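You operate a simulated robot arm through the tools that you are given. There is no shell and no other tool. Be economical: measure what you need, move in short steps, check, and stop when the job is done.

You run a simulated two-armed robot. Do the job below in one go: nothing can be reset, and whatever is moved stays where it is left.

Task
Put the yellow crayon on the bearing marked elm. Put the black square tube on the clear patch by the vise. Take the carton marked seals and put it on the grey tray marked true. Take the thick washer and leave it on the step of the tall bundle. Do these in any order.
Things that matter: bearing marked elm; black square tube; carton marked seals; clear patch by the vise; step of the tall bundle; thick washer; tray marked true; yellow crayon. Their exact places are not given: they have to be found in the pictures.

The check looks at the end state, three seconds after you hand in, the way a careful person would. Anything else that was tipped, shoved, dropped, spilled or broken makes it a failure. A push-on lid holds only when it is set on centred and level and pressed home; a screw cap is set on level and turned clockwise until tight.

Robot
Two 7-joint arms with fingered hands on one trunk, on a base that drives. Base frame: it is fixed to the floor where the robot stands at the start and does not move with it; the origin is under the middle of the robot, x ahead of it, y to its left, z up. Readings come in cm, degrees, newtons and seconds.
The left shoulder is at the start at [6, 17.7, 95], the right one opposite. Places, roughly: bearing marked elm [150, -200, 100]; black square tube (15x3x3 cm) [860, 330, 90]; carton marked seals [700, 1200, 75]; clear patch by the vise (25x25 cm) [816, 198, 88]; step of the tall bundle [610, 780, 60]; thick washer (5x5x2 cm) [730, 1220, 70]; tray marked true [675, 1200, 75]; yellow crayon (3x3x9 cm) [60, -20, 130]. Payload 4 kg a hand.
Tool frame (each hand has its own): the origin (TCP) lies between the finger pads and is the grasp point; the fingertips stand 3.7 cm ahead of it; z points along the fingers, y is the line along which they close. The gripper opens to 12.4 cm. The gripper's body begins 4.3 cm behind the TCP. The gripper is a hand of 3 fingers: y runs from the thumb to the fingers, the wrist lies at [-1.5, -10.8, -20.2] in the tool frame.
Orientation is told as [roll, pitch, yaw] about the base's x, y, z axes, in that order, counted from this pose: with the fingers straight down and the wrist toward the robot, the tool's x, y and z point along [0, 1, 0], [1, 0, 0] and [0, 0, -1] of the base frame.

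Tools
- The arms move only by the tool jog_arm. It takes "left_targets", "right_targets" or both (then of equal length, played together; a hand with none holds still); each is a list of rows, each an object (a shift or turn left out is 0) with "linear": the shift along the base's x, y, z in cm, a list of three; "delta_rot": the turn, a rotation vector about the base's x, y, z in degrees, a list of three. In form: [{"linear": [tx, ty, tz], "delta_rot": [ax, ay, az]}, ...]. A call has 1 to 20 rows; each row shifts and turns the commanded pose from where the row before left it. Rows are played at 5 a second. More than 5 cm and 8.6 degrees between two rows, and nothing of the call is played. A pose out of reach is approached as far as the arm can. The call stops where the force on the tool passes 40 N (or 10 N more than at its start, if that is more) or the arm is blocked; 0.2 s more then pass. In this call time passes only in rows, and 0.2 s behind the last. The reply holds the time, the measured pose of the TCP, the force on the tool along the base axes, the opening and the grip force, in the units named above and with some noise, with the torque about the TCP (base axes, N m) and any sound that the robot's microphone picked up, and new pictures: "pictures" is both (left out), scene, wrist or none (wrist: the cameras of the hands that moved).
- Cameras (640 x 400 px; columns grow to the right, rows downward): "scene" is now at [6.13, -2.18, 163.26]; the picture's right is [-0.24, -0.97, 0.00], its down [-0.35, 0.09, -0.93] and it looks along [0.90, -0.23, -0.36] (base axes); focal length 254 px, centre (320, 200). "left" rides on the left gripper at [-6.4, -7.6, -13.6] in its tool frame; the picture's right is [-0.84, -0.26, 0.48], its down [0.48, -0.76, 0.43] and it looks along [0.26, 0.60, 0.76] (tool axes); focal length 256 px, centre (320, 200). "right" rides on the right gripper at [6.4, -7.6, -13.7] in its tool frame; the picture's right is [-0.84, 0.26, -0.48], its down [-0.48, -0.76, 0.43] and it looks along [-0.26, 0.60, 0.76] (tool axes); focal length 256 px, centre (320, 200).
- move_column(by): slides the trunk up (or, below 0, down) by that many cm; the arms and the scene camera ride with it, the base frame stays. It gives what a move gives, with no picture.
- base_move(legs): drives the robot by 1 to 6 legs, each [ahead, left, turn to the left] in cm, cm and degrees, along the robot's own axes; the way and the turn of a leg run together, so that a leg with both is an arc; at most 150 cm and 180 degrees a leg. The arms and the cameras ride along, it lands a little off, and it stops where it bumps. It gives what a move gives, and a new picture of the scene camera.
- set_fingers(index, middle, thumb_bend, thumb_turn, hand): sets how far each is bent, from 0 (flat) to 1 (curled in); at 0.3 the hand is open as for a grip, at 0.7 the pads meet at the TCP. One left out holds its place. A second passes; each finger stops where it meets its share of the squeeze, and holds until it gets a number again. It is the only way to open and close the hand. It gives what a move gives, with no picture; readings hold the bend of each and the force on the fingers (four entries, about 0 where the hand has none), thumb and palm. thumb_turn goes from beside the hand (0) to across from the fingers (1), as for a grip.
- pan_tilt(pan, tilt): turns the head with the scene camera to pan (to the left, within 86 degrees either way) and tilt (down, from -29 to 69), counted from straight ahead of the robot. It gives what a move gives, and a new picture of the scene camera.
- locate(camera, pixels): for up to 12 pixels [column, row] of the newest picture of that camera ("zoom" is the newest enlarged one), the place [x, y, z] in the base frame of the surface seen there, good to about 0.2 cm. The clock stands still meanwhile.
- enlarge(camera, box): a new picture of the part [left, top, right, bottom] of that camera's present view, enlarged. The clock stands still meanwhile.
- finish_job(): hands the job in; it is judged then, once.

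Keep the steps short. Do not move on a guess: measure, check each grasp and each placing, and mend mistakes. In all there are 110 turns and 260 pictures (those below and enlarged ones count). Leave the grippers open and the arms clear of the work at the hand-in unless told otherwise, and finish with a single line.

The tools are called as name(argument=value, ...) on one line, values as JSON. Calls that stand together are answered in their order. jog_arm: Moves the arms, as the interface text tells. Its arguments: {"type":"object","properties":{"left_targets":{"type":"array","items":{"type":"object","properties":{"linear":{"type":"array","items":{"type":"number"}},"delta_rot":{"type":"array","items":{"type":"number"}}}}},"right_targets":{"type":"array","items":{"type":"object","properties":{"linear":{"type":"array","items":{"type":"number"}},"delta_rot":{"type":"array","items":{"type":"number"}}}}},"pictures":{"type":"string","enum":["both","scene","wrist","none"]}},"required":[]} The other tools are called the same way: move_column (by) slides the trunk up or down; set_fingers (index, middle, thumb_bend, thumb_turn, hand) moves the fingers one by one; base_move (legs) drives the base; pan_tilt (pan, tilt) turns the head that bears the scene camera; locate (camera, pixels) gives the place of the surface under pixels of a picture; enlarge (camera, box) takes an enlarged picture of a part of a camera's view; finish_job () hands the job in.

At the start:

```text
clock: 0.0
left_eef_pos: [43.97, -0.09, 150.28]
left_orientation: [0.1, 0.1, 0.0]
left_contact_force: [0.1, 0.0, 0.5]
left_ft_torque: [0.05, -0.01, 0.01]
left_grip_width: 12.37
left_finger_force: 0.0
left_shape: jaw
left_bend: [0.3, 0.3, 0.3, 0.98]
left_finger forces: [0.0, 0.1, 0.1, 0.0, 0.1, 0.0]
right_eef_pos: [39.59, -33.79, 151.95]
right_orientation: [0.1, 0.0, 0.0]
right_contact_force: [0.2, -0.1, 0.5]
right_ft_torque: [-0.01, 0.0, -0.02]
right_grip_width: 12.35
right_finger_force: 0.0
right_shape: jaw
right_bend: [0.3, 0.3, 0.3, 0.98]
right_finger forces: [0.0, 0.1, 0.0, 0.0, 0.0, 0.0]
trunk travel left (down, up): [-47.5, 11.5]
robot x, y, heading: [-0.1, -0.04, 0.0]
head pan, tilt: [-14.0, 21.4]
```

scene: 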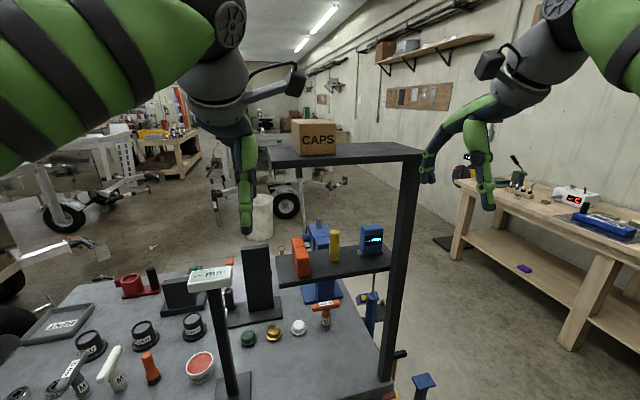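
right: 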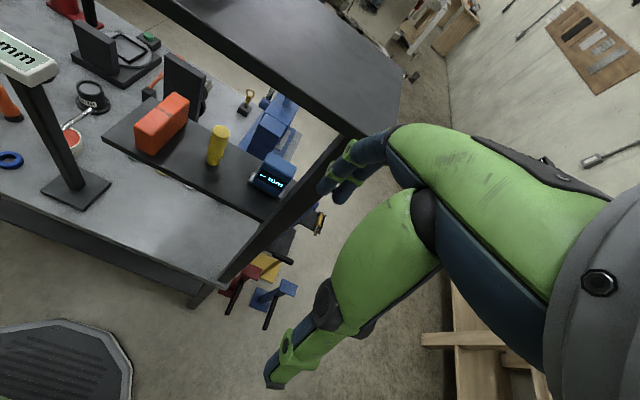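
left: 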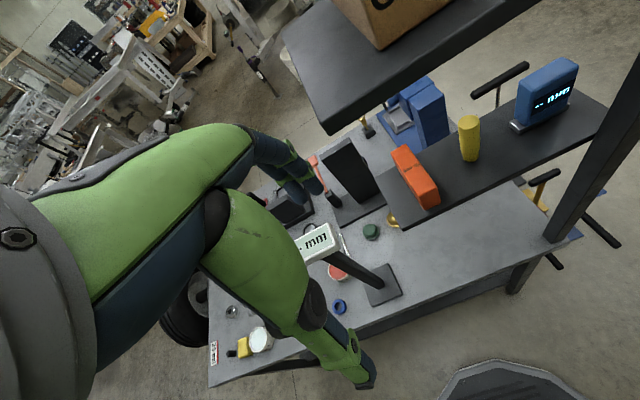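

The yellow crayon is on a mid-level shelf near scene (335,245), under a higher shelf with the CAPS box. I'll enlarge that area and measure the crayon and shelf.

enlarge(camera="scene", box=[240, 120, 440, 300])

locate(camera="scene", pixels=[[335, 232], [335, 245], [333, 259], [302, 258], [372, 240], [280, 284], [391, 264], [270, 160], [420, 156], [405, 200], [380, 150], [345, 150]])

locate(camera="left", pixels=[[469, 120], [469, 140], [420, 180], [540, 100], [410, 225], [550, 242], [610, 95], [330, 130], [500, 30], [290, 50], [480, 90], [580, 150]])

```text
2.22 times, centred on (340, 210) of scene
```

zoom: 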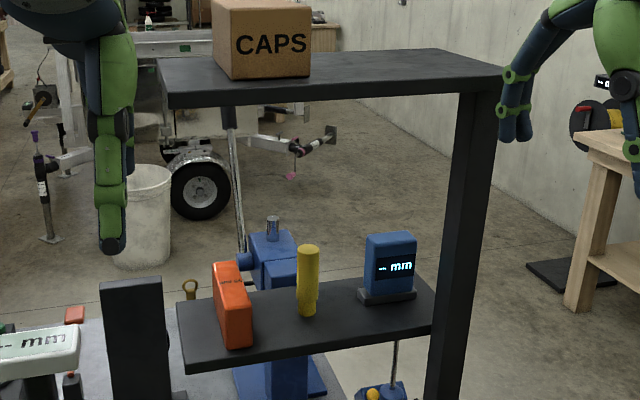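

```text
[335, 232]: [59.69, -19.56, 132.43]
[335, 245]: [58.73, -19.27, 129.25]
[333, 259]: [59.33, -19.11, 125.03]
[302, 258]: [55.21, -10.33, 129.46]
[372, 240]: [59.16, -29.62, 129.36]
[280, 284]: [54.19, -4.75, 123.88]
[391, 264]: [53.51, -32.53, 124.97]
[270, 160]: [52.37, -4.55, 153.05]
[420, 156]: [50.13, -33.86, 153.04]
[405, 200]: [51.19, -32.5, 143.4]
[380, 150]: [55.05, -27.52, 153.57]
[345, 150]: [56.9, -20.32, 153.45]
```

```text
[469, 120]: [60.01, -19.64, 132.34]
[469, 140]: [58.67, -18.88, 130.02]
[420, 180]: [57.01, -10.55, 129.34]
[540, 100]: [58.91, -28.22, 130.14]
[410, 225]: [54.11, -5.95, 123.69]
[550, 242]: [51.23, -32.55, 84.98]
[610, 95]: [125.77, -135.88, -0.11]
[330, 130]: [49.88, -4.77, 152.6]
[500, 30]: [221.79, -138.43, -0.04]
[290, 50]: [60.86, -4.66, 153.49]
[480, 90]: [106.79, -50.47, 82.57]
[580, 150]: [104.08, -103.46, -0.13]
```

The crayon stands at about (60, -19.5), z 124.6 to 133.5, between an orange box and a blue gauge, with a shelf overhead. I'll come in level from the front. First I'll move the left arm aside and turn the right hand so its fingers point ahead with the wrist to the left.

jog_arm(left_targets=[{"linear": [0, 5, 0]}, {"linear": [0, 5, 0]}, {"linear": [0, 5, 0]}, {"linear": [0, 5, 0]}, {"linear": [0, 5, 0]}, {}, {}, {}, {}, {}, {}, {}, {}, {}, {}], right_targets=[{"linear": [0, 0, -1.3], "delta_rot": [4.62, -4.62, -4.62]}, {"linear": [0, 0, -1.3], "delta_rot": [4.62, -4.62, -4.62]}, {"linear": [0, 0, -1.3], "delta_rot": [4.62, -4.62, -4.62]}, {"linear": [0, 0, -1.3], "delta_rot": [4.62, -4.62, -4.62]}, {"linear": [0, 0, -1.3], "delta_rot": [4.62, -4.62, -4.62]}, {"linear": [0, 1.4, -1.4], "delta_rot": [4.62, -4.62, -4.62]}, {"linear": [0, 1.4, -1.4], "delta_rot": [4.62, -4.62, -4.62]}, {"linear": [0, 1.4, -1.4], "delta_rot": [4.62, -4.62, -4.62]}, {"linear": [0, 1.4, -1.4], "delta_rot": [4.62, -4.62, -4.62]}, {"linear": [0, 1.4, -1.4], "delta_rot": [4.62, -4.62, -4.62]}, {"linear": [0, 1.4, -1.4], "delta_rot": [4.62, -4.62, -4.62]}, {"linear": [0, 1.4, -1.4], "delta_rot": [4.62, -4.62, -4.62]}, {"linear": [0, 1.4, -1.4], "delta_rot": [4.62, -4.62, -4.62]}, {"linear": [0, 1.4, -1.4], "delta_rot": [4.62, -4.62, -4.62]}, {"linear": [0, 1.4, -1.4], "delta_rot": [4.62, -4.62, -4.62]}])

```text
clock: 2.7
left_eef_pos: [44.01, 25.0, 150.14]
left_orientation: [-0.1, -0.1, 0.0]
left_contact_force: [0.0, -0.3, 0.0]
left_ft_torque: [0.0, 0.0, -0.02]
left_grip_width: 12.38
left_finger_force: 0.1
left_shape: jaw
left_bend: [0.3, 0.3, 0.3, 0.98]
left_finger forces: [0.0, 0.0, 0.0, 0.0, 0.1, 0.1]
right_eef_pos: [41.7, -20.07, 133.49]
right_orientation: [73.4, -1.8, -63.8]
right_contact_force: [-0.5, -0.2, -0.5]
right_ft_torque: [0.03, -0.01, -0.02]
right_grip_width: 12.4
right_finger_force: 0.0
right_shape: jaw
right_bend: [0.3, 0.3, 0.3, 0.98]
right_finger forces: [0.0, 0.0, 0.0, 0.0, 0.1, 0.0]
right hand out of reach, approached as far as the arm can: row 12, 13
trunk travel left (down, up): [-47.5, 11.5]
robot x, y, heading: [0.13, 0.12, 0.2]
head pan, tilt: [-14.0, 21.4]
stopped in row 13 (right hand): the arm was blocked; the commanded pose is now the measured one
```

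scene: 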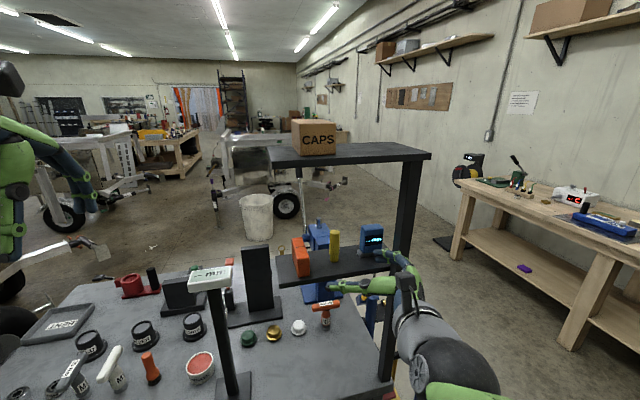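
right: 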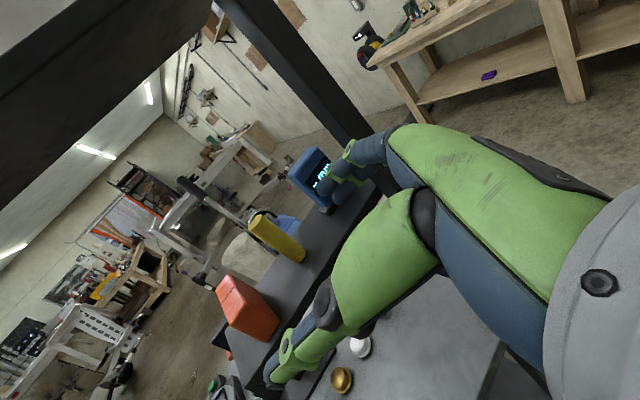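
left: 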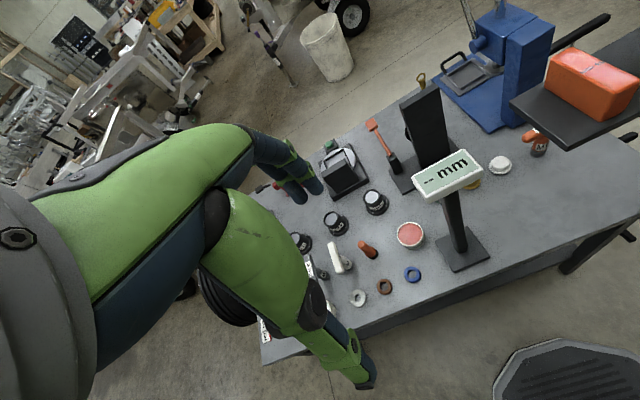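

The arm stopped at its limit with the fingers ahead, 26° left and 17° down, closing level. That can work. I'll measure the crayon, orange box and gauge edges for clearances.

locate(camera="right", pixels=[[258, 220], [278, 240], [297, 258], [292, 178], [310, 155], [326, 212], [345, 165], [222, 280], [250, 335], [276, 322], [235, 290], [300, 280]])

enlarge(camera="scene", box=[270, 215, 430, 315])

locate(camera="scene", pixels=[[360, 255], [363, 228], [381, 228], [383, 251], [310, 270], [298, 275], [293, 250], [303, 238], [334, 232], [330, 262], [340, 262], [395, 290]])

```text
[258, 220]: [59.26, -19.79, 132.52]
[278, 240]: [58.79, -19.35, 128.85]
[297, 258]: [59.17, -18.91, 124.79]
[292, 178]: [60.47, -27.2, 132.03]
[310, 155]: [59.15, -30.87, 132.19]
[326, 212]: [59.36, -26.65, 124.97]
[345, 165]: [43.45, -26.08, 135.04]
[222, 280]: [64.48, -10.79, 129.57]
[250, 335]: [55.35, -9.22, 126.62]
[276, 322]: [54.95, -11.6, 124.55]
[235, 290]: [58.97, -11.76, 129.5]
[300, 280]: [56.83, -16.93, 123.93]
```

```text
4.00 times, centred on (350, 265) of scene
```

zoom: 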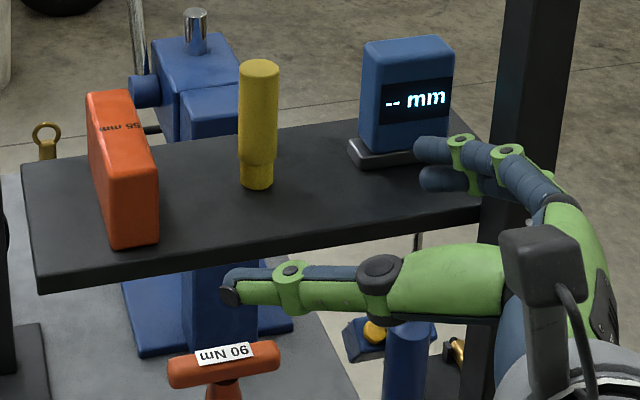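

```text
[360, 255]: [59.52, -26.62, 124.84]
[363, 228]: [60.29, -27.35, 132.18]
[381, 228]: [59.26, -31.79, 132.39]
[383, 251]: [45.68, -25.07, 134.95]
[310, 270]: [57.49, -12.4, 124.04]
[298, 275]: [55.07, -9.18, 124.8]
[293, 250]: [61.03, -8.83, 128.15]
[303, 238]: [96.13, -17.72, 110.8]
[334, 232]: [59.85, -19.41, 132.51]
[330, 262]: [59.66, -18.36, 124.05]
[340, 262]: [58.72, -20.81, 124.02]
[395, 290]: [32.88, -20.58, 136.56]
```

The crayon centre is (60.1, -19.4). The gap runs from y -12.4 (box) to -26.6 (gauge foot). To bring the fingers closer to straight ahead, I'll turn the base 18° to the right and narrow the right hand.

base_move(legs=[[0, 0, -18]])

set_fingers(hand="right", index=0.46, middle=0.46, thumb_bend=0.46)

```text
clock: 4.1
left_eef_pos: [49.51, 10.35, 150.12]
left_orientation: [0.0, 0.1, -17.9]
left_contact_force: [-0.5, -0.3, 0.4]
left_ft_torque: [0.05, 0.0, 0.0]
left_grip_width: 12.37
left_finger_force: 0.0
left_shape: jaw
left_bend: [0.3, 0.3, 0.3, 0.98]
left_finger forces: [0.0, 0.0, 0.0, 0.0, 0.0, 0.0]
right_eef_pos: [33.61, -31.79, 133.33]
right_orientation: [73.2, -1.8, -81.5]
right_contact_force: [-0.3, 0.5, 0.7]
right_ft_torque: [0.01, -0.01, -0.01]
right_grip_width: 12.39
right_finger_force: 0.0
right_shape: jaw
right_bend: [0.3, 0.3, 0.3, 0.98]
right_finger forces: [0.1, 0.0, 0.0, 0.1, 0.0, 0.1]
trunk travel left (down, up): [-47.5, 11.5]
robot x, y, heading: [0.3, 0.53, -17.9]
head pan, tilt: [-14.0, 21.4]
```

scene: 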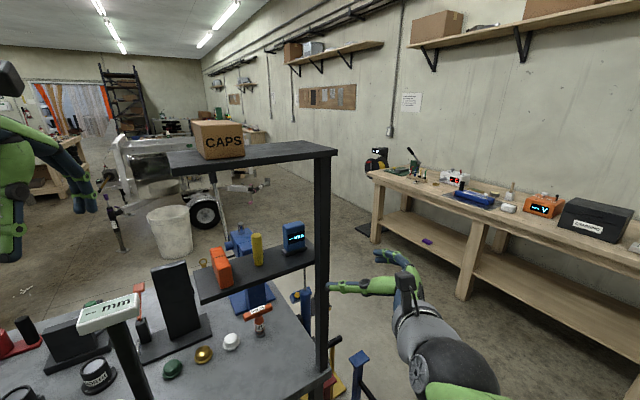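

```text
clock: 5.1
left_eef_pos: [49.49, 10.16, 150.28]
left_orientation: [0.0, -0.1, -17.9]
left_contact_force: [0.2, 0.4, 0.0]
left_ft_torque: [0.02, -0.02, 0.01]
left_grip_width: 12.35
left_finger_force: 0.1
left_shape: jaw
left_bend: [0.3, 0.3, 0.3, 0.98]
left_finger forces: [0.1, 0.0, 0.0, 0.0, 0.0, 0.0]
right_eef_pos: [33.63, -31.9, 133.39]
right_orientation: [73.3, -1.8, -81.6]
right_contact_force: [0.3, 0.1, -0.3]
right_ft_torque: [0.03, 0.0, 0.01]
right_grip_width: 7.49
right_finger_force: 0.0
right_shape: fingers
right_bend: [0.46, 0.46, 0.46, 0.98]
right_finger forces: [0.0, 0.1, 0.1, 0.1, 0.1, 0.0]
trunk travel left (down, up): [-47.5, 11.5]
robot x, y, heading: [0.16, 0.15, -17.8]
head pan, tilt: [-14.0, 21.4]
```

The fingers now point nearly straight ahead. I'll line up in front of the crayon at about (45, -21.6, 130.8).

jog_arm(right_targets=[{"linear": [0, 3.4, -0.7]}, {"linear": [2, 3.4, -0.7]}, {"linear": [4.5, 1.8, -0.6]}, {"linear": [4.9, 1.7, -0.6]}], pictures="both")

```text
refused: row 4 steps farther than a row can; nothing moved
```

jog_arm(right_targets=[{"linear": [0, 3.4, -0.7]}, {"linear": [2, 3.4, -0.7]}, {"linear": [4.5, 1.8, -0.6]}, {"linear": [4.6, 1.7, -0.6]}], pictures="both")

```text
clock: 5.7
left_eef_pos: [49.57, 10.33, 150.21]
left_orientation: [0.0, 0.1, -17.8]
left_contact_force: [0.0, -0.1, 0.2]
left_ft_torque: [0.02, 0.0, 0.01]
left_grip_width: 12.34
left_finger_force: 0.0
left_shape: jaw
left_bend: [0.3, 0.3, 0.3, 0.98]
left_finger forces: [0.1, 0.0, 0.0, 0.1, 0.0, 0.0]
right_eef_pos: [36.87, -24.08, 129.73]
right_orientation: [71.4, 7.6, -75.0]
right_contact_force: [-0.2, 0.0, 0.3]
right_ft_torque: [0.01, -0.01, 0.03]
right_grip_width: 7.45
right_finger_force: 0.1
right_shape: fingers
right_bend: [0.46, 0.46, 0.46, 0.98]
right_finger forces: [0.1, 0.0, 0.0, 0.1, 0.1, 0.0]
right hand out of reach, approached as far as the arm can: row 1
trunk travel left (down, up): [-47.5, 11.5]
robot x, y, heading: [0.06, 0.12, -17.9]
head pan, tilt: [-14.0, 21.4]
stopped in row 3 (right hand): the arm was blocked; the commanded pose is now the measured one
```

scene: 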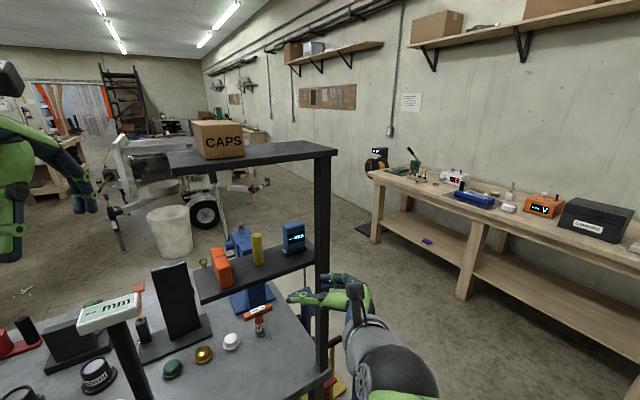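
right: 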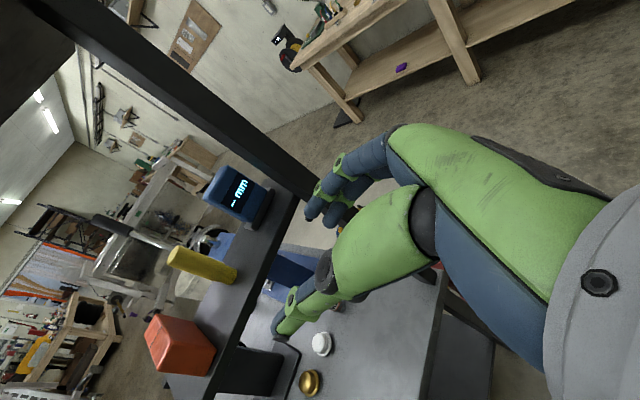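

The arm is cramped because the hand is too close to the body. I'll back the base 20 cm so it can stretch out.

base_move(legs=[[-20, 0, 0]])

jog_arm(right_targets=[{"linear": [5, 0, 0]}, {"linear": [5, 0, 0]}, {"linear": [4, -1, 0.5], "delta_rot": [0, -4, 0]}, {"linear": [4, -1, 0.5], "delta_rot": [0, -4, 0]}], pictures="none")

```text
clock: 7.3
left_eef_pos: [30.19, 16.47, 150.17]
left_orientation: [0.0, -0.1, -17.7]
left_contact_force: [-0.2, 0.1, 1.1]
left_ft_torque: [0.02, -0.03, -0.01]
left_grip_width: 12.39
left_finger_force: 0.0
left_shape: jaw
left_bend: [0.3, 0.3, 0.3, 0.98]
left_finger forces: [0.0, 0.0, 0.0, 0.0, 0.0, 0.0]
right_eef_pos: [17.65, -17.8, 129.72]
right_orientation: [71.3, 7.6, -74.9]
right_contact_force: [-0.1, 0.8, 1.0]
right_ft_torque: [0.02, 0.02, -0.02]
right_grip_width: 7.45
right_finger_force: 0.1
right_shape: fingers
right_bend: [0.46, 0.46, 0.46, 0.98]
right_finger forces: [0.0, 0.0, 0.0, 0.1, 0.1, 0.0]
trunk travel left (down, up): [-47.5, 11.5]
robot x, y, heading: [-19.33, 6.42, -17.9]
head pan, tilt: [-14.0, 21.4]
```

scene: 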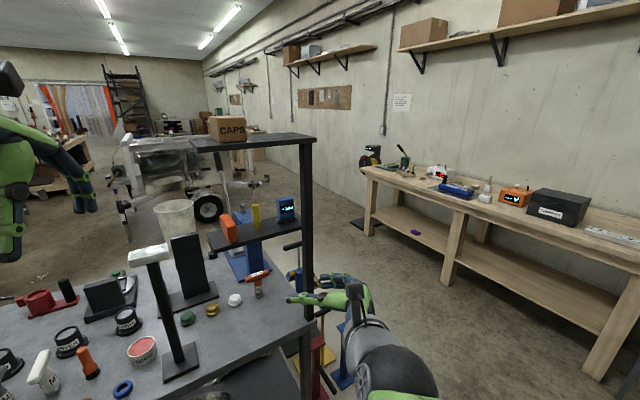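

```text
clock: 8.3
left_eef_pos: [30.48, 16.41, 150.21]
left_orientation: [0.0, 0.0, -17.7]
left_contact_force: [0.1, -0.5, -0.3]
left_ft_torque: [0.02, 0.03, 0.03]
left_grip_width: 12.37
left_finger_force: 0.0
left_shape: jaw
left_bend: [0.3, 0.3, 0.3, 0.98]
left_finger forces: [0.1, 0.1, 0.0, 0.0, 0.0, 0.0]
right_eef_pos: [35.48, -19.7, 130.88]
right_orientation: [79.1, 5.5, -74.2]
right_contact_force: [1.1, 0.1, 0.5]
right_ft_torque: [-0.02, -0.01, -0.03]
right_grip_width: 7.45
right_finger_force: 0.0
right_shape: fingers
right_bend: [0.46, 0.46, 0.46, 0.98]
right_finger forces: [0.0, 0.0, 0.1, 0.0, 0.0, 0.0]
trunk travel left (down, up): [-47.5, 11.5]
robot x, y, heading: [-19.2, 6.19, -17.6]
head pan, tilt: [-14.0, 21.4]
```

The arm moves freely now. I'll level the hand and line up.

jog_arm(right_targets=[{"linear": [3.5, -0.7, 0], "delta_rot": [-1.4, -1.8, -2.6]}, {"linear": [3.5, -0.6, 0], "delta_rot": [-1.4, -1.8, -2.7]}, {"linear": [3.5, -0.4, 0], "delta_rot": [-1.4, -1.8, -2.7]}], pictures="both")

```text
clock: 9.1
left_eef_pos: [30.54, 16.47, 150.14]
left_orientation: [0.0, 0.1, -17.7]
left_contact_force: [0.8, 0.3, -0.1]
left_ft_torque: [-0.04, -0.01, 0.01]
left_grip_width: 12.38
left_finger_force: 0.0
left_shape: jaw
left_bend: [0.3, 0.3, 0.3, 0.98]
left_finger forces: [0.1, 0.0, 0.0, 0.0, 0.0, 0.1]
right_eef_pos: [46.26, -21.29, 130.74]
right_orientation: [83.5, 0.2, -81.9]
right_contact_force: [0.2, 0.4, -0.3]
right_ft_torque: [0.0, 0.01, 0.02]
right_grip_width: 7.48
right_finger_force: 0.0
right_shape: fingers
right_bend: [0.46, 0.46, 0.46, 0.98]
right_finger forces: [0.1, 0.1, 0.1, 0.1, 0.0, 0.0]
trunk travel left (down, up): [-47.5, 11.5]
robot x, y, heading: [-18.97, 6.1, -17.6]
head pan, tilt: [-14.0, 21.4]
```

scene: 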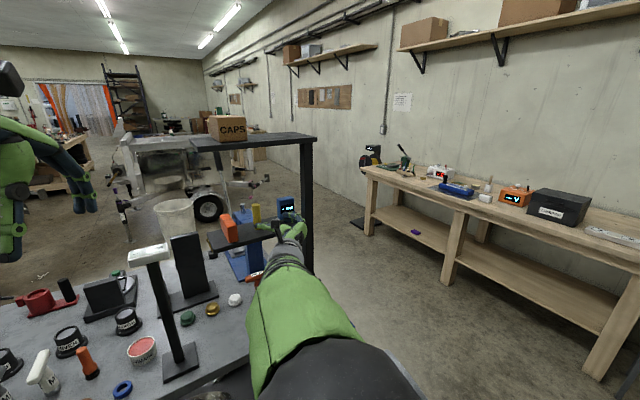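
right: 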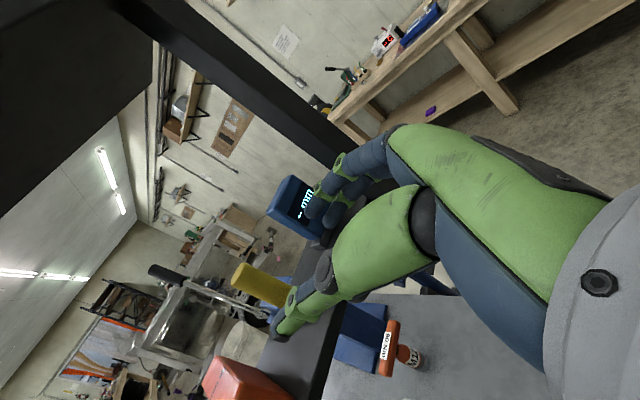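

I'll measure fingertip positions and the crayon from this wrist view.

locate(camera="right", pixels=[[280, 330], [292, 300], [312, 215], [328, 218], [330, 190], [250, 278], [270, 288], [237, 270], [285, 215], [410, 180], [390, 230]])

enlarge(camera="right", box=[200, 120, 440, 380])

```text
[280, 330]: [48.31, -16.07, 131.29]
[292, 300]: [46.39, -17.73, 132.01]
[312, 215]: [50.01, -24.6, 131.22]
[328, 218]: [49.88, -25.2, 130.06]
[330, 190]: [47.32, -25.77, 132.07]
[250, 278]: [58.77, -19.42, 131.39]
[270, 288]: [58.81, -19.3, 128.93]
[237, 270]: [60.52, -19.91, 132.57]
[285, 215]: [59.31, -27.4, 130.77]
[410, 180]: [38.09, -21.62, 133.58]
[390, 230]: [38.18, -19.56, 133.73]
```

```text
1.54 times, centred on (320, 250) of right
```

zoom: 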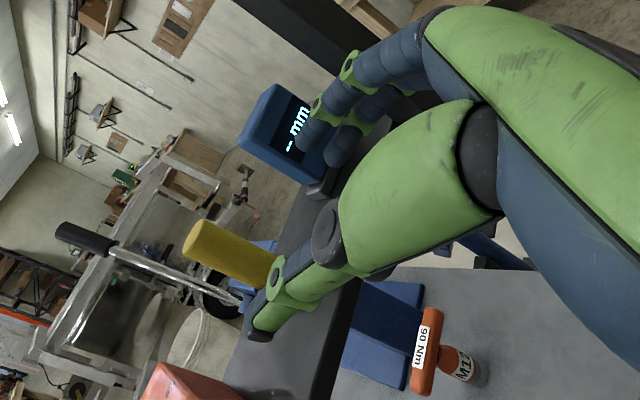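

Clearances look fine: the fingers will span y -14 to -24. I'm sliding in onto the crayon.

jog_arm(right_targets=[{"linear": [3.5, 0.48, 0]}, {"linear": [3.5, 0.48, 0]}, {"linear": [3.5, 0.48, 0]}, {"linear": [3.3, 0.46, -0.2]}], pictures="both")

```text
clock: 10.1
left_eef_pos: [30.45, 16.42, 150.04]
left_orientation: [0.0, 0.1, -17.7]
left_contact_force: [0.1, -0.4, -1.2]
left_ft_torque: [0.0, -0.03, -0.01]
left_grip_width: 12.37
left_finger_force: 0.1
left_shape: jaw
left_bend: [0.3, 0.3, 0.3, 0.98]
left_finger forces: [0.1, 0.0, 0.0, 0.0, 0.0, 0.0]
right_eef_pos: [60.07, -19.43, 130.73]
right_orientation: [83.5, 0.2, -81.9]
right_contact_force: [-0.1, 0.6, 0.4]
right_ft_torque: [0.03, -0.01, 0.01]
right_grip_width: 7.47
right_finger_force: 0.2
right_shape: fingers
right_bend: [0.46, 0.46, 0.46, 0.98]
right_finger forces: [0.0, 0.2, 0.0, 0.0, 0.0, 0.0]
trunk travel left (down, up): [-47.5, 11.5]
robot x, y, heading: [-19.21, 6.23, -17.8]
head pan, tilt: [-14.0, 21.4]
```

scene: 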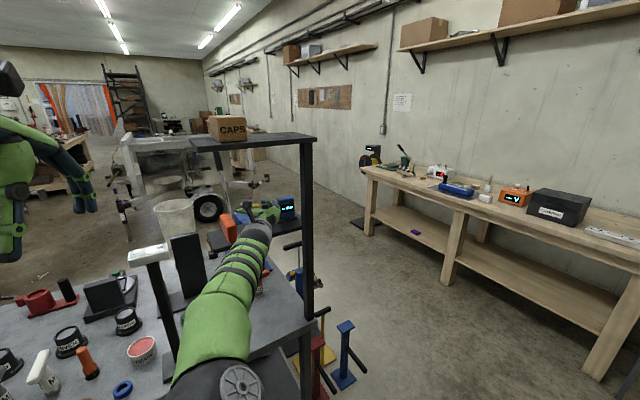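
right: 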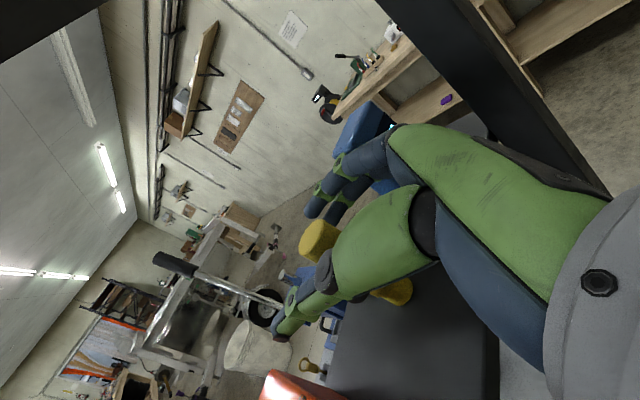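

The crayon is between the thumb and fingers, so I'm closing.

set_fingers(hand="right", index=0.72, middle=0.72, thumb_bend=0.72)

jog_arm(right_targets=[{"linear": [0, 0, 0.6]}, {"linear": [0, 0, 1.2]}, {"linear": [0, 0, 1.2]}], pictures="both")

```text
clock: 11.1
left_eef_pos: [30.38, 16.44, 150.18]
left_orientation: [0.0, -0.1, -17.7]
left_contact_force: [0.2, 0.1, -0.1]
left_ft_torque: [0.01, -0.02, 0.02]
left_grip_width: 12.38
left_finger_force: 0.1
left_shape: jaw
left_bend: [0.3, 0.3, 0.3, 0.98]
left_finger forces: [0.1, 0.0, 0.1, 0.1, 0.0, 0.0]
right_eef_pos: [59.92, -19.64, 130.79]
right_orientation: [83.4, 0.2, -81.8]
right_contact_force: [0.3, -1.1, 0.2]
right_ft_torque: [-0.02, -0.04, 0.01]
right_grip_width: 0.98
right_finger_force: 12.4
right_shape: fingers
right_bend: [0.71, 0.72, 0.67, 0.98]
right_finger forces: [12.1, 0.3, 0.0, 0.0, 12.1, 0.0]
trunk travel left (down, up): [-47.5, 11.5]
robot x, y, heading: [-19.01, 6.07, -17.9]
head pan, tilt: [-14.0, 21.4]
```

```text
clock: 11.9
left_eef_pos: [30.31, 16.42, 150.31]
left_orientation: [0.0, 0.0, -17.6]
left_contact_force: [0.2, -0.7, -0.8]
left_ft_torque: [-0.04, 0.05, -0.03]
left_grip_width: 12.34
left_finger_force: 0.0
left_shape: jaw
left_bend: [0.3, 0.3, 0.3, 0.98]
left_finger forces: [0.1, 0.0, 0.1, 0.0, 0.0, 0.1]
right_eef_pos: [59.98, -19.56, 133.78]
right_orientation: [83.5, 0.1, -81.9]
right_contact_force: [0.9, 0.5, -0.4]
right_ft_torque: [0.0, 0.03, -0.01]
right_grip_width: 0.94
right_finger_force: 12.2
right_shape: fingers
right_bend: [0.71, 0.72, 0.67, 0.98]
right_finger forces: [12.0, 0.3, 0.0, 0.0, 11.9, 0.1]
trunk travel left (down, up): [-47.5, 11.5]
robot x, y, heading: [-19.74, 6.14, -17.7]
head pan, tilt: [-14.0, 21.4]
```

scene: 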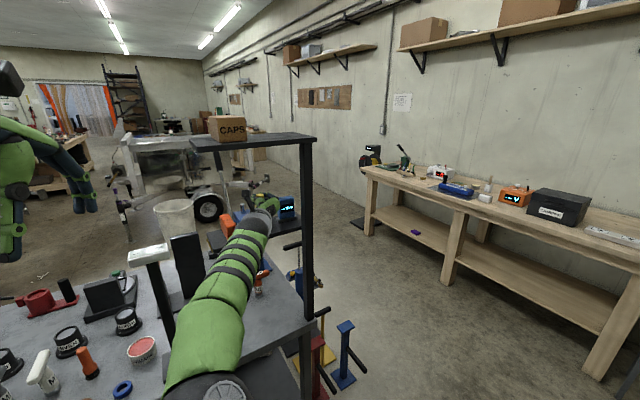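
right: 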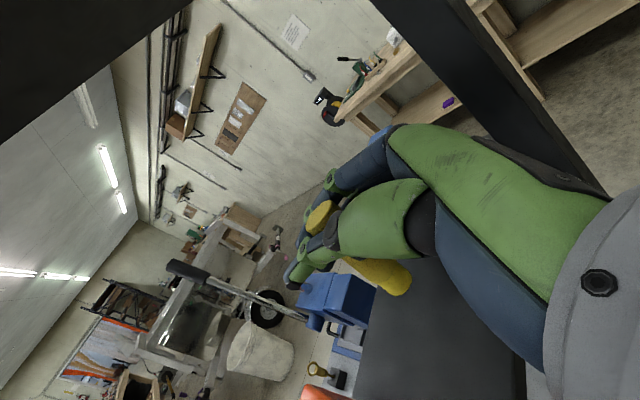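

The grip shows a force of 12 N on the index and thumb, but the width is small. I'll enlarge to check the hold.

enlarge(camera="right", box=[240, 130, 480, 330])

enlarge(camera="scene", box=[190, 180, 350, 290])

locate(camera="right", pixels=[[318, 212], [326, 218], [360, 270], [400, 278], [385, 270], [395, 292], [300, 270], [328, 180]])

```text
2.00 times, centred on (360, 230) of right
```

zoom: 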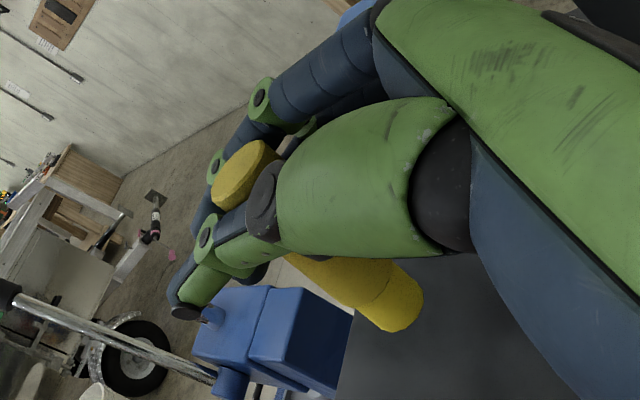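

```text
3.64 times, centred on (270, 235) of scene
```

zoom: 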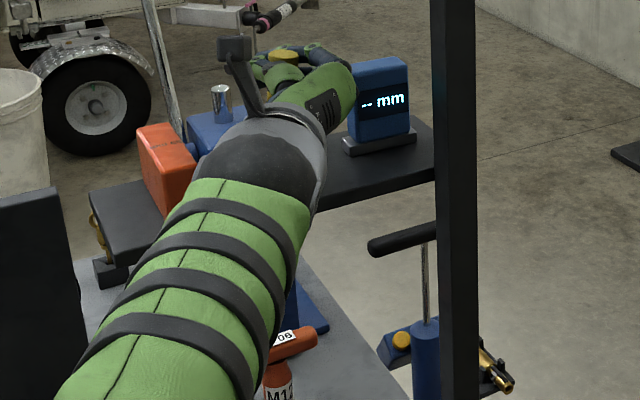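

```text
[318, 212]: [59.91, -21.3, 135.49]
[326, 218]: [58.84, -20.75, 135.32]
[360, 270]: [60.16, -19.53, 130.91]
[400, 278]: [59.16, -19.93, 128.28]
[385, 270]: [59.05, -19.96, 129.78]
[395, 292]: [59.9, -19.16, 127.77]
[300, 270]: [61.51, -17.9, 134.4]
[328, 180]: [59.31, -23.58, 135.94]
```

The index and thumb hold the crayon firmly, with a slight tilt. I'll retract straight back out of the shelf, then back the base off.

jog_arm(right_targets=[{"linear": [-3.5, -0.48, 0]}, {"linear": [-3.5, -0.48, 0]}, {"linear": [-3.5, -0.48, 0]}, {"linear": [-3.5, -0.48, 0]}], pictures="none")

base_move(legs=[[-35, 0, 0], [0, 0, -40]])

```text
clock: 12.9
left_eef_pos: [30.23, 16.4, 150.25]
left_orientation: [0.1, 0.0, -17.7]
left_contact_force: [0.0, 0.2, 0.3]
left_ft_torque: [-0.02, 0.0, 0.0]
left_grip_width: 12.37
left_finger_force: 0.1
left_shape: jaw
left_bend: [0.3, 0.3, 0.3, 0.98]
left_finger forces: [0.1, 0.1, 0.1, 0.0, 0.0, 0.0]
right_eef_pos: [46.1, -21.57, 133.52]
right_orientation: [83.5, 0.3, -81.9]
right_contact_force: [-0.2, -0.6, -0.9]
right_ft_torque: [0.0, 0.0, 0.02]
right_grip_width: 0.93
right_finger_force: 11.5
right_shape: fingers
right_bend: [0.71, 0.72, 0.68, 0.98]
right_finger forces: [11.6, 0.2, 0.0, 0.0, 11.5, 0.0]
trunk travel left (down, up): [-47.5, 11.5]
robot x, y, heading: [-19.02, 6.05, -17.7]
head pan, tilt: [-14.0, 21.4]
```

```text
clock: 14.0
left_eef_pos: [27.34, 19.57, 150.15]
left_orientation: [-0.2, 0.0, -16.5]
left_contact_force: [0.3, 0.3, 0.9]
left_ft_torque: [-0.03, 0.02, -0.01]
left_grip_width: 12.38
left_finger_force: 0.0
left_shape: jaw
left_bend: [0.3, 0.3, 0.3, 0.98]
left_finger forces: [0.0, 0.0, 0.0, 0.0, 0.0, 0.0]
right_eef_pos: [44.1, -18.07, 133.52]
right_orientation: [83.5, 0.3, -80.4]
right_contact_force: [0.0, 0.6, -0.1]
right_ft_torque: [-0.03, 0.0, -0.03]
right_grip_width: 0.92
right_finger_force: 11.9
right_shape: fingers
right_bend: [0.71, 0.72, 0.68, 0.98]
right_finger forces: [11.7, 0.4, 0.0, 0.1, 11.5, 0.1]
trunk travel left (down, up): [-47.5, 11.5]
robot x, y, heading: [-22.12, 8.27, -16.6]
head pan, tilt: [-14.0, 21.4]
stopped in leg 1: the robot was blocked; the commanded pose is now the measured one
```

scene: 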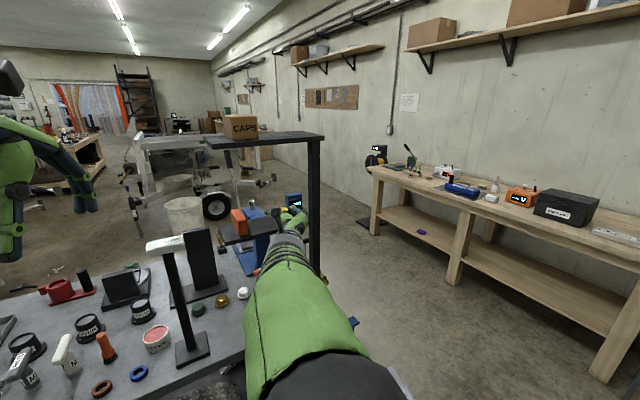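

Something behind me blocked the base. I'll look to the sides before driving.

pan_tilt(pan=-86, tilt=35)

pan_tilt(pan=86, tilt=35)

```text
clock: 15.4
left_eef_pos: [27.13, 19.35, 150.28]
left_orientation: [-0.1, -0.1, -16.5]
left_contact_force: [0.3, 0.5, -0.3]
left_ft_torque: [0.03, -0.03, -0.01]
left_grip_width: 12.4
left_finger_force: 0.0
left_shape: jaw
left_bend: [0.3, 0.3, 0.3, 0.98]
left_finger forces: [0.0, 0.1, 0.1, 0.0, 0.0, 0.0]
right_eef_pos: [44.07, -18.19, 133.52]
right_orientation: [83.6, 0.2, -80.5]
right_contact_force: [-0.4, 0.3, -0.5]
right_ft_torque: [-0.04, -0.01, -0.04]
right_grip_width: 0.89
right_finger_force: 11.8
right_shape: fingers
right_bend: [0.71, 0.72, 0.68, 0.98]
right_finger forces: [11.7, 0.2, 0.0, 0.0, 11.6, 0.0]
trunk travel left (down, up): [-47.5, 11.5]
robot x, y, heading: [-21.84, 7.61, -16.1]
head pan, tilt: [-85.9, 35.0]
```

scene: 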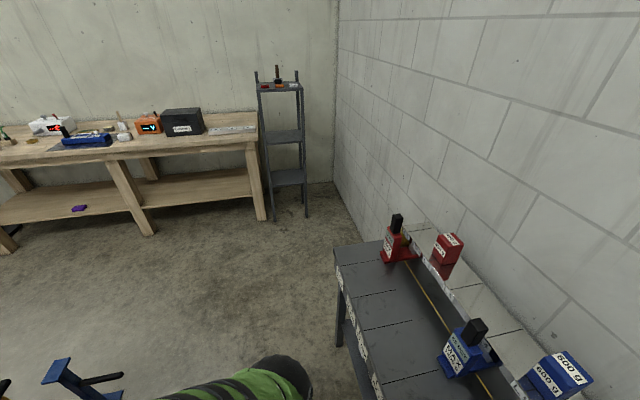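

```text
clock: 18.1
left_eef_pos: [27.27, 19.29, 150.22]
left_orientation: [-0.1, -0.1, -16.4]
left_contact_force: [-0.3, 0.2, 0.0]
left_ft_torque: [0.0, 0.02, 0.01]
left_grip_width: 12.38
left_finger_force: 0.0
left_shape: jaw
left_bend: [0.3, 0.3, 0.3, 0.98]
left_finger forces: [0.0, 0.0, 0.1, 0.0, 0.1, 0.0]
right_eef_pos: [44.04, -18.16, 133.5]
right_orientation: [83.6, 0.3, -80.5]
right_contact_force: [0.0, 0.5, -1.0]
right_ft_torque: [-0.01, -0.03, -0.02]
right_grip_width: 0.92
right_finger_force: 11.1
right_shape: fingers
right_bend: [0.71, 0.72, 0.68, 0.98]
right_finger forces: [11.7, 0.4, 0.0, 0.1, 11.4, 0.0]
trunk travel left (down, up): [-47.5, 11.5]
robot x, y, heading: [-22.34, 7.91, -16.2]
head pan, tilt: [85.9, 35.0]
```

scene: 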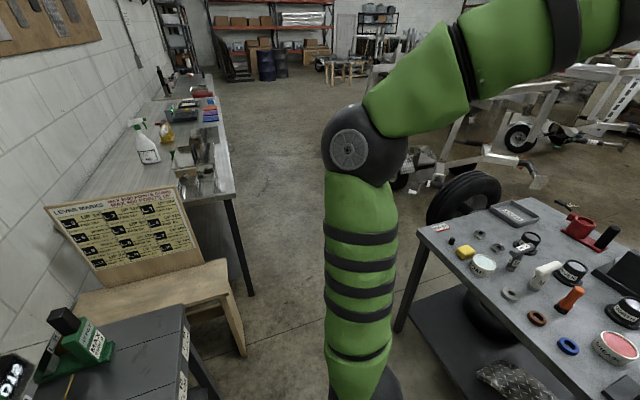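

A bench stands right behind me. I'll measure its edge, first from this view and then from the right view.

locate(camera="scene", pixels=[[186, 330], [180, 375], [110, 318], [215, 380], [245, 350], [228, 270], [395, 330], [420, 232]])

pan_tilt(pan=-80, tilt=45)

```text
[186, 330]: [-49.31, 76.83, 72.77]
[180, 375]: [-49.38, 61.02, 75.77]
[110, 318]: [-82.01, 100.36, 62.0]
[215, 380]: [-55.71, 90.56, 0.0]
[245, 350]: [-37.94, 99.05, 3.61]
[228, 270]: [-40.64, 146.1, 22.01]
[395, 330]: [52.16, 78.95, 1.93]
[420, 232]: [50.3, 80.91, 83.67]
```

```text
clock: 20.6
left_eef_pos: [27.18, 19.32, 150.28]
left_orientation: [-0.1, -0.1, -16.4]
left_contact_force: [-0.5, 0.1, 0.0]
left_ft_torque: [0.0, -0.01, -0.03]
left_grip_width: 12.39
left_finger_force: 0.1
left_shape: jaw
left_bend: [0.3, 0.3, 0.3, 0.98]
left_finger forces: [0.0, 0.0, 0.0, 0.0, 0.0, 0.0]
right_eef_pos: [44.05, -18.12, 133.62]
right_orientation: [83.6, 0.2, -80.5]
right_contact_force: [0.4, -0.6, -0.4]
right_ft_torque: [-0.03, 0.05, 0.02]
right_grip_width: 0.91
right_finger_force: 11.8
right_shape: fingers
right_bend: [0.71, 0.72, 0.68, 0.98]
right_finger forces: [11.7, 0.4, 0.1, 0.0, 11.5, 0.0]
trunk travel left (down, up): [-47.5, 11.5]
robot x, y, heading: [-22.09, 7.77, -16.3]
head pan, tilt: [-80.0, 45.0]
```

scene: 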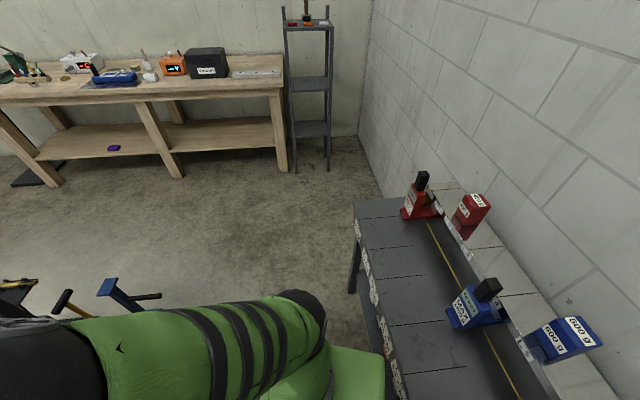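

locate(camera="scene", pixels=[[355, 203], [385, 350], [310, 300], [330, 340], [410, 200], [420, 175], [460, 295], [110, 290], [145, 295], [70, 310], [20, 285], [290, 170]])

pan_tilt(pan=-35, tilt=30)

```text
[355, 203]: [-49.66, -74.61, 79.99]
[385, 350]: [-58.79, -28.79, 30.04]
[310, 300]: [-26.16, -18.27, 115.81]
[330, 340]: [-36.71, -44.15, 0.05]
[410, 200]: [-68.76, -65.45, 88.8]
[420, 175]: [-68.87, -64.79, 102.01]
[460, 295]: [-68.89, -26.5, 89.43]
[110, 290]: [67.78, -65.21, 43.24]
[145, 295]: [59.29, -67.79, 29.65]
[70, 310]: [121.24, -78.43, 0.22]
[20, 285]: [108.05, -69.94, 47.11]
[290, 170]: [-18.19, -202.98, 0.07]
```

```text
clock: 21.7
left_eef_pos: [27.17, 19.43, 150.31]
left_orientation: [-0.2, 0.0, -16.4]
left_contact_force: [-0.1, -0.1, 0.3]
left_ft_torque: [-0.02, 0.02, 0.01]
left_grip_width: 12.38
left_finger_force: 0.1
left_shape: jaw
left_bend: [0.3, 0.3, 0.3, 0.98]
left_finger forces: [0.0, 0.1, 0.1, 0.0, 0.0, 0.0]
right_eef_pos: [43.97, -18.24, 133.63]
right_orientation: [83.6, 0.3, -80.5]
right_contact_force: [0.9, -0.5, -1.3]
right_ft_torque: [0.01, -0.04, -0.01]
right_grip_width: 0.92
right_finger_force: 10.7
right_shape: fingers
right_bend: [0.71, 0.72, 0.68, 0.98]
right_finger forces: [11.6, 0.3, 0.0, 0.0, 11.5, 0.0]
trunk travel left (down, up): [-47.5, 11.5]
robot x, y, heading: [-21.9, 7.71, -16.4]
head pan, tilt: [-35.0, 30.0]
```

scene: 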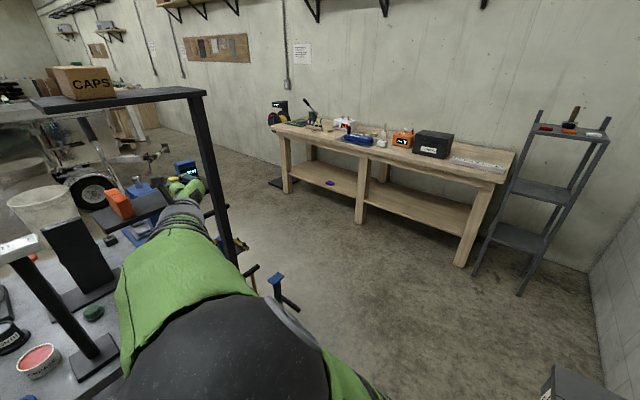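

Now for the elm bearing, which should be near the far left end of the wooden bench.

enlarge(camera="scene", box=[260, 90, 420, 190])

locate(camera="scene", pixels=[[320, 130], [308, 125], [272, 128], [505, 182], [515, 155], [345, 125], [362, 140], [430, 150], [355, 195], [290, 185], [465, 262], [275, 310]])

```text
4.00 times, centred on (340, 140) of scene
```

zoom: 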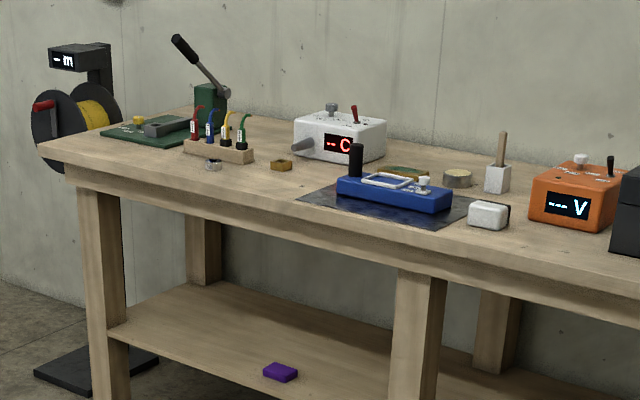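

```text
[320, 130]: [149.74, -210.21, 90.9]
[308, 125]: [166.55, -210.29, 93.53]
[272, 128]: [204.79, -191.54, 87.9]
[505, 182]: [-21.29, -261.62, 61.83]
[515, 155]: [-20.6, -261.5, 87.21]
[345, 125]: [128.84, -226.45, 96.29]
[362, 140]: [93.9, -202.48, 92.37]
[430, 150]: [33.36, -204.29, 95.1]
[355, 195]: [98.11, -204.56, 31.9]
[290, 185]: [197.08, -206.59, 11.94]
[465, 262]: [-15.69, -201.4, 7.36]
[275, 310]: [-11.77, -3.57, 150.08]
```

There are two small rings at zoom (213,165) and (281,165); I'll read their labels up close. First I'll pull the right hand in, slide right out of the corridor, then look again.

jog_arm(right_targets=[{"linear": [-4, 0, 0]}, {"linear": [-4, 0, 0]}], pictures="none")

base_move(legs=[[3.8, 1.1, 0], [33.9, -104.6, 0]])

```text
clock: 22.3
left_eef_pos: [27.21, 19.27, 150.32]
left_orientation: [-0.1, -0.2, -16.4]
left_contact_force: [-0.6, -0.1, 0.8]
left_ft_torque: [0.05, 0.0, 0.01]
left_grip_width: 12.37
left_finger_force: 0.1
left_shape: jaw
left_bend: [0.3, 0.3, 0.3, 0.98]
left_finger forces: [0.0, 0.0, 0.0, 0.0, 0.0, 0.1]
right_eef_pos: [36.08, -18.17, 133.75]
right_orientation: [83.6, 0.4, -80.4]
right_contact_force: [0.0, 0.3, -0.8]
right_ft_torque: [0.02, 0.01, 0.0]
right_grip_width: 0.92
right_finger_force: 11.3
right_shape: fingers
right_bend: [0.71, 0.72, 0.68, 0.98]
right_finger forces: [11.6, 0.3, 0.1, 0.1, 11.5, 0.0]
trunk travel left (down, up): [-47.5, 11.5]
robot x, y, heading: [-21.79, 8.13, -16.3]
head pan, tilt: [-35.0, 30.0]
```

```text
clock: 28.4
left_eef_pos: [33.92, -90.97, 150.25]
left_orientation: [-0.1, -0.1, -16.8]
left_contact_force: [0.9, -0.3, 0.7]
left_ft_torque: [0.0, 0.0, -0.01]
left_grip_width: 12.37
left_finger_force: 0.0
left_shape: jaw
left_bend: [0.3, 0.3, 0.3, 0.98]
left_finger forces: [0.0, 0.0, 0.0, 0.0, 0.1, 0.0]
right_eef_pos: [42.68, -128.42, 133.72]
right_orientation: [83.7, 0.4, -80.9]
right_contact_force: [-0.1, 0.2, 0.1]
right_ft_torque: [0.01, 0.0, 0.02]
right_grip_width: 0.88
right_finger_force: 11.8
right_shape: fingers
right_bend: [0.71, 0.72, 0.68, 0.98]
right_finger forces: [11.6, 0.2, 0.0, 0.0, 11.4, 0.1]
trunk travel left (down, up): [-47.5, 11.5]
robot x, y, heading: [-15.39, -102.03, -16.7]
head pan, tilt: [-35.0, 30.0]
```

scene: 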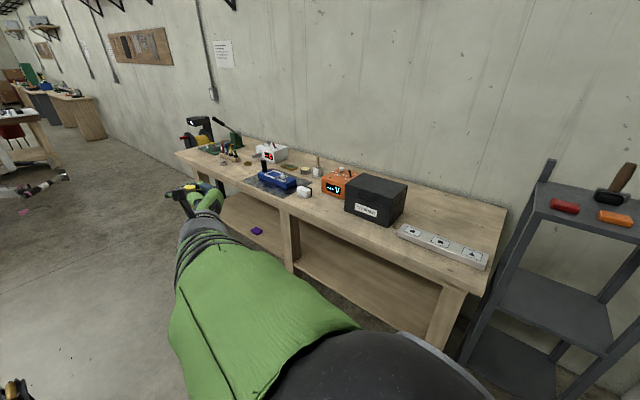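

Driving along the bench to about (80, -122).

base_move(legs=[[96.8, 8.1, 0]])

enlarge(camera="scene", box=[120, 100, 440, 300])

```text
clock: 33.5
left_eef_pos: [130.08, -111.27, 150.33]
left_orientation: [-0.1, -0.2, -16.8]
left_contact_force: [1.2, 0.0, 1.4]
left_ft_torque: [0.0, -0.01, 0.03]
left_grip_width: 12.36
left_finger_force: 0.2
left_shape: jaw
left_bend: [0.3, 0.3, 0.3, 0.98]
left_finger forces: [0.0, 0.1, 0.0, 0.0, 0.1, 0.0]
right_eef_pos: [138.81, -148.71, 133.79]
right_orientation: [83.5, 0.3, -80.8]
right_contact_force: [-0.8, -0.4, 0.0]
right_ft_torque: [0.0, -0.03, 0.02]
right_grip_width: 0.92
right_finger_force: 11.8
right_shape: fingers
right_bend: [0.71, 0.72, 0.68, 0.98]
right_finger forces: [11.6, 0.2, 0.0, 0.0, 11.4, 0.0]
trunk travel left (down, up): [-47.5, 11.5]
robot x, y, heading: [81.2, -122.32, -16.7]
head pan, tilt: [-35.0, 30.0]
```

scene: 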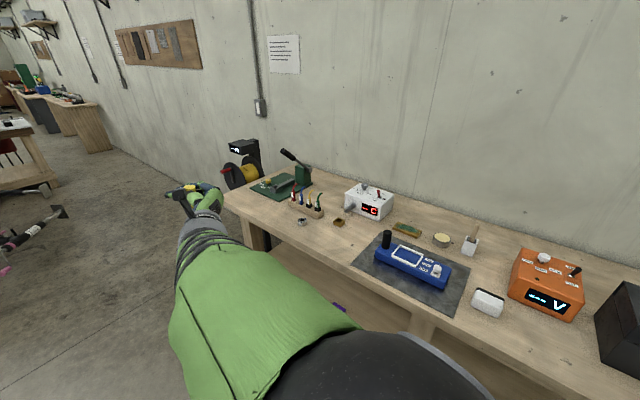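

```text
2.00 times, centred on (280, 200) of scene
```

zoom: 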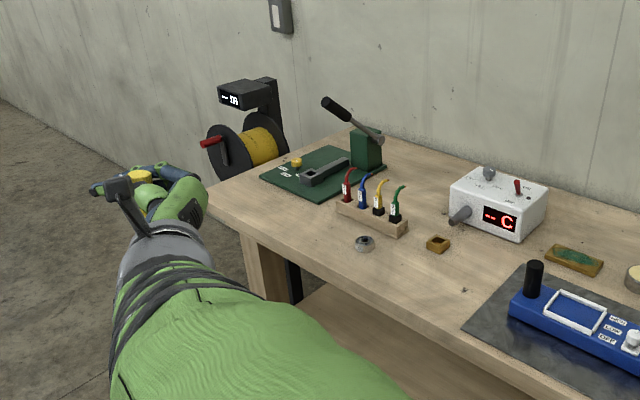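

enlarge(camera="scene", box=[280, 205, 360, 235])

locate(camera="scene", pixels=[[302, 219], [302, 224], [297, 222], [307, 222], [339, 223], [289, 200], [323, 212], [348, 210], [260, 220], [230, 195]])

```text
8.00 times, centred on (320, 220) of scene
```

zoom: 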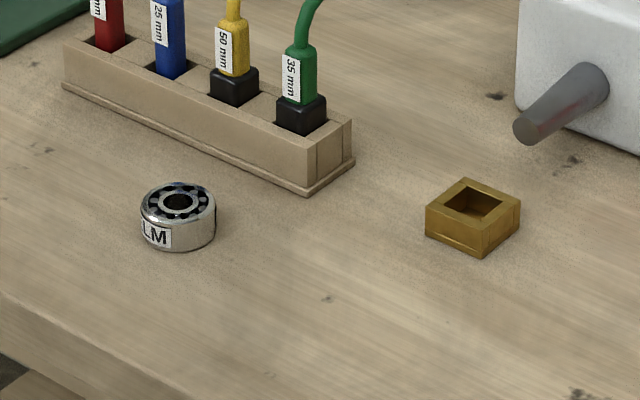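

```text
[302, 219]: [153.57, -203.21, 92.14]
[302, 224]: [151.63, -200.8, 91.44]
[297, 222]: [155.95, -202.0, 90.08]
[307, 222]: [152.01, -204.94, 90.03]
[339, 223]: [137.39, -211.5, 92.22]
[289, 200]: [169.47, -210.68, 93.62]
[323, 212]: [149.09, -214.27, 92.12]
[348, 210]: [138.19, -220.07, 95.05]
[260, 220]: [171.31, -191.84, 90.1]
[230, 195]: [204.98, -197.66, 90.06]
```

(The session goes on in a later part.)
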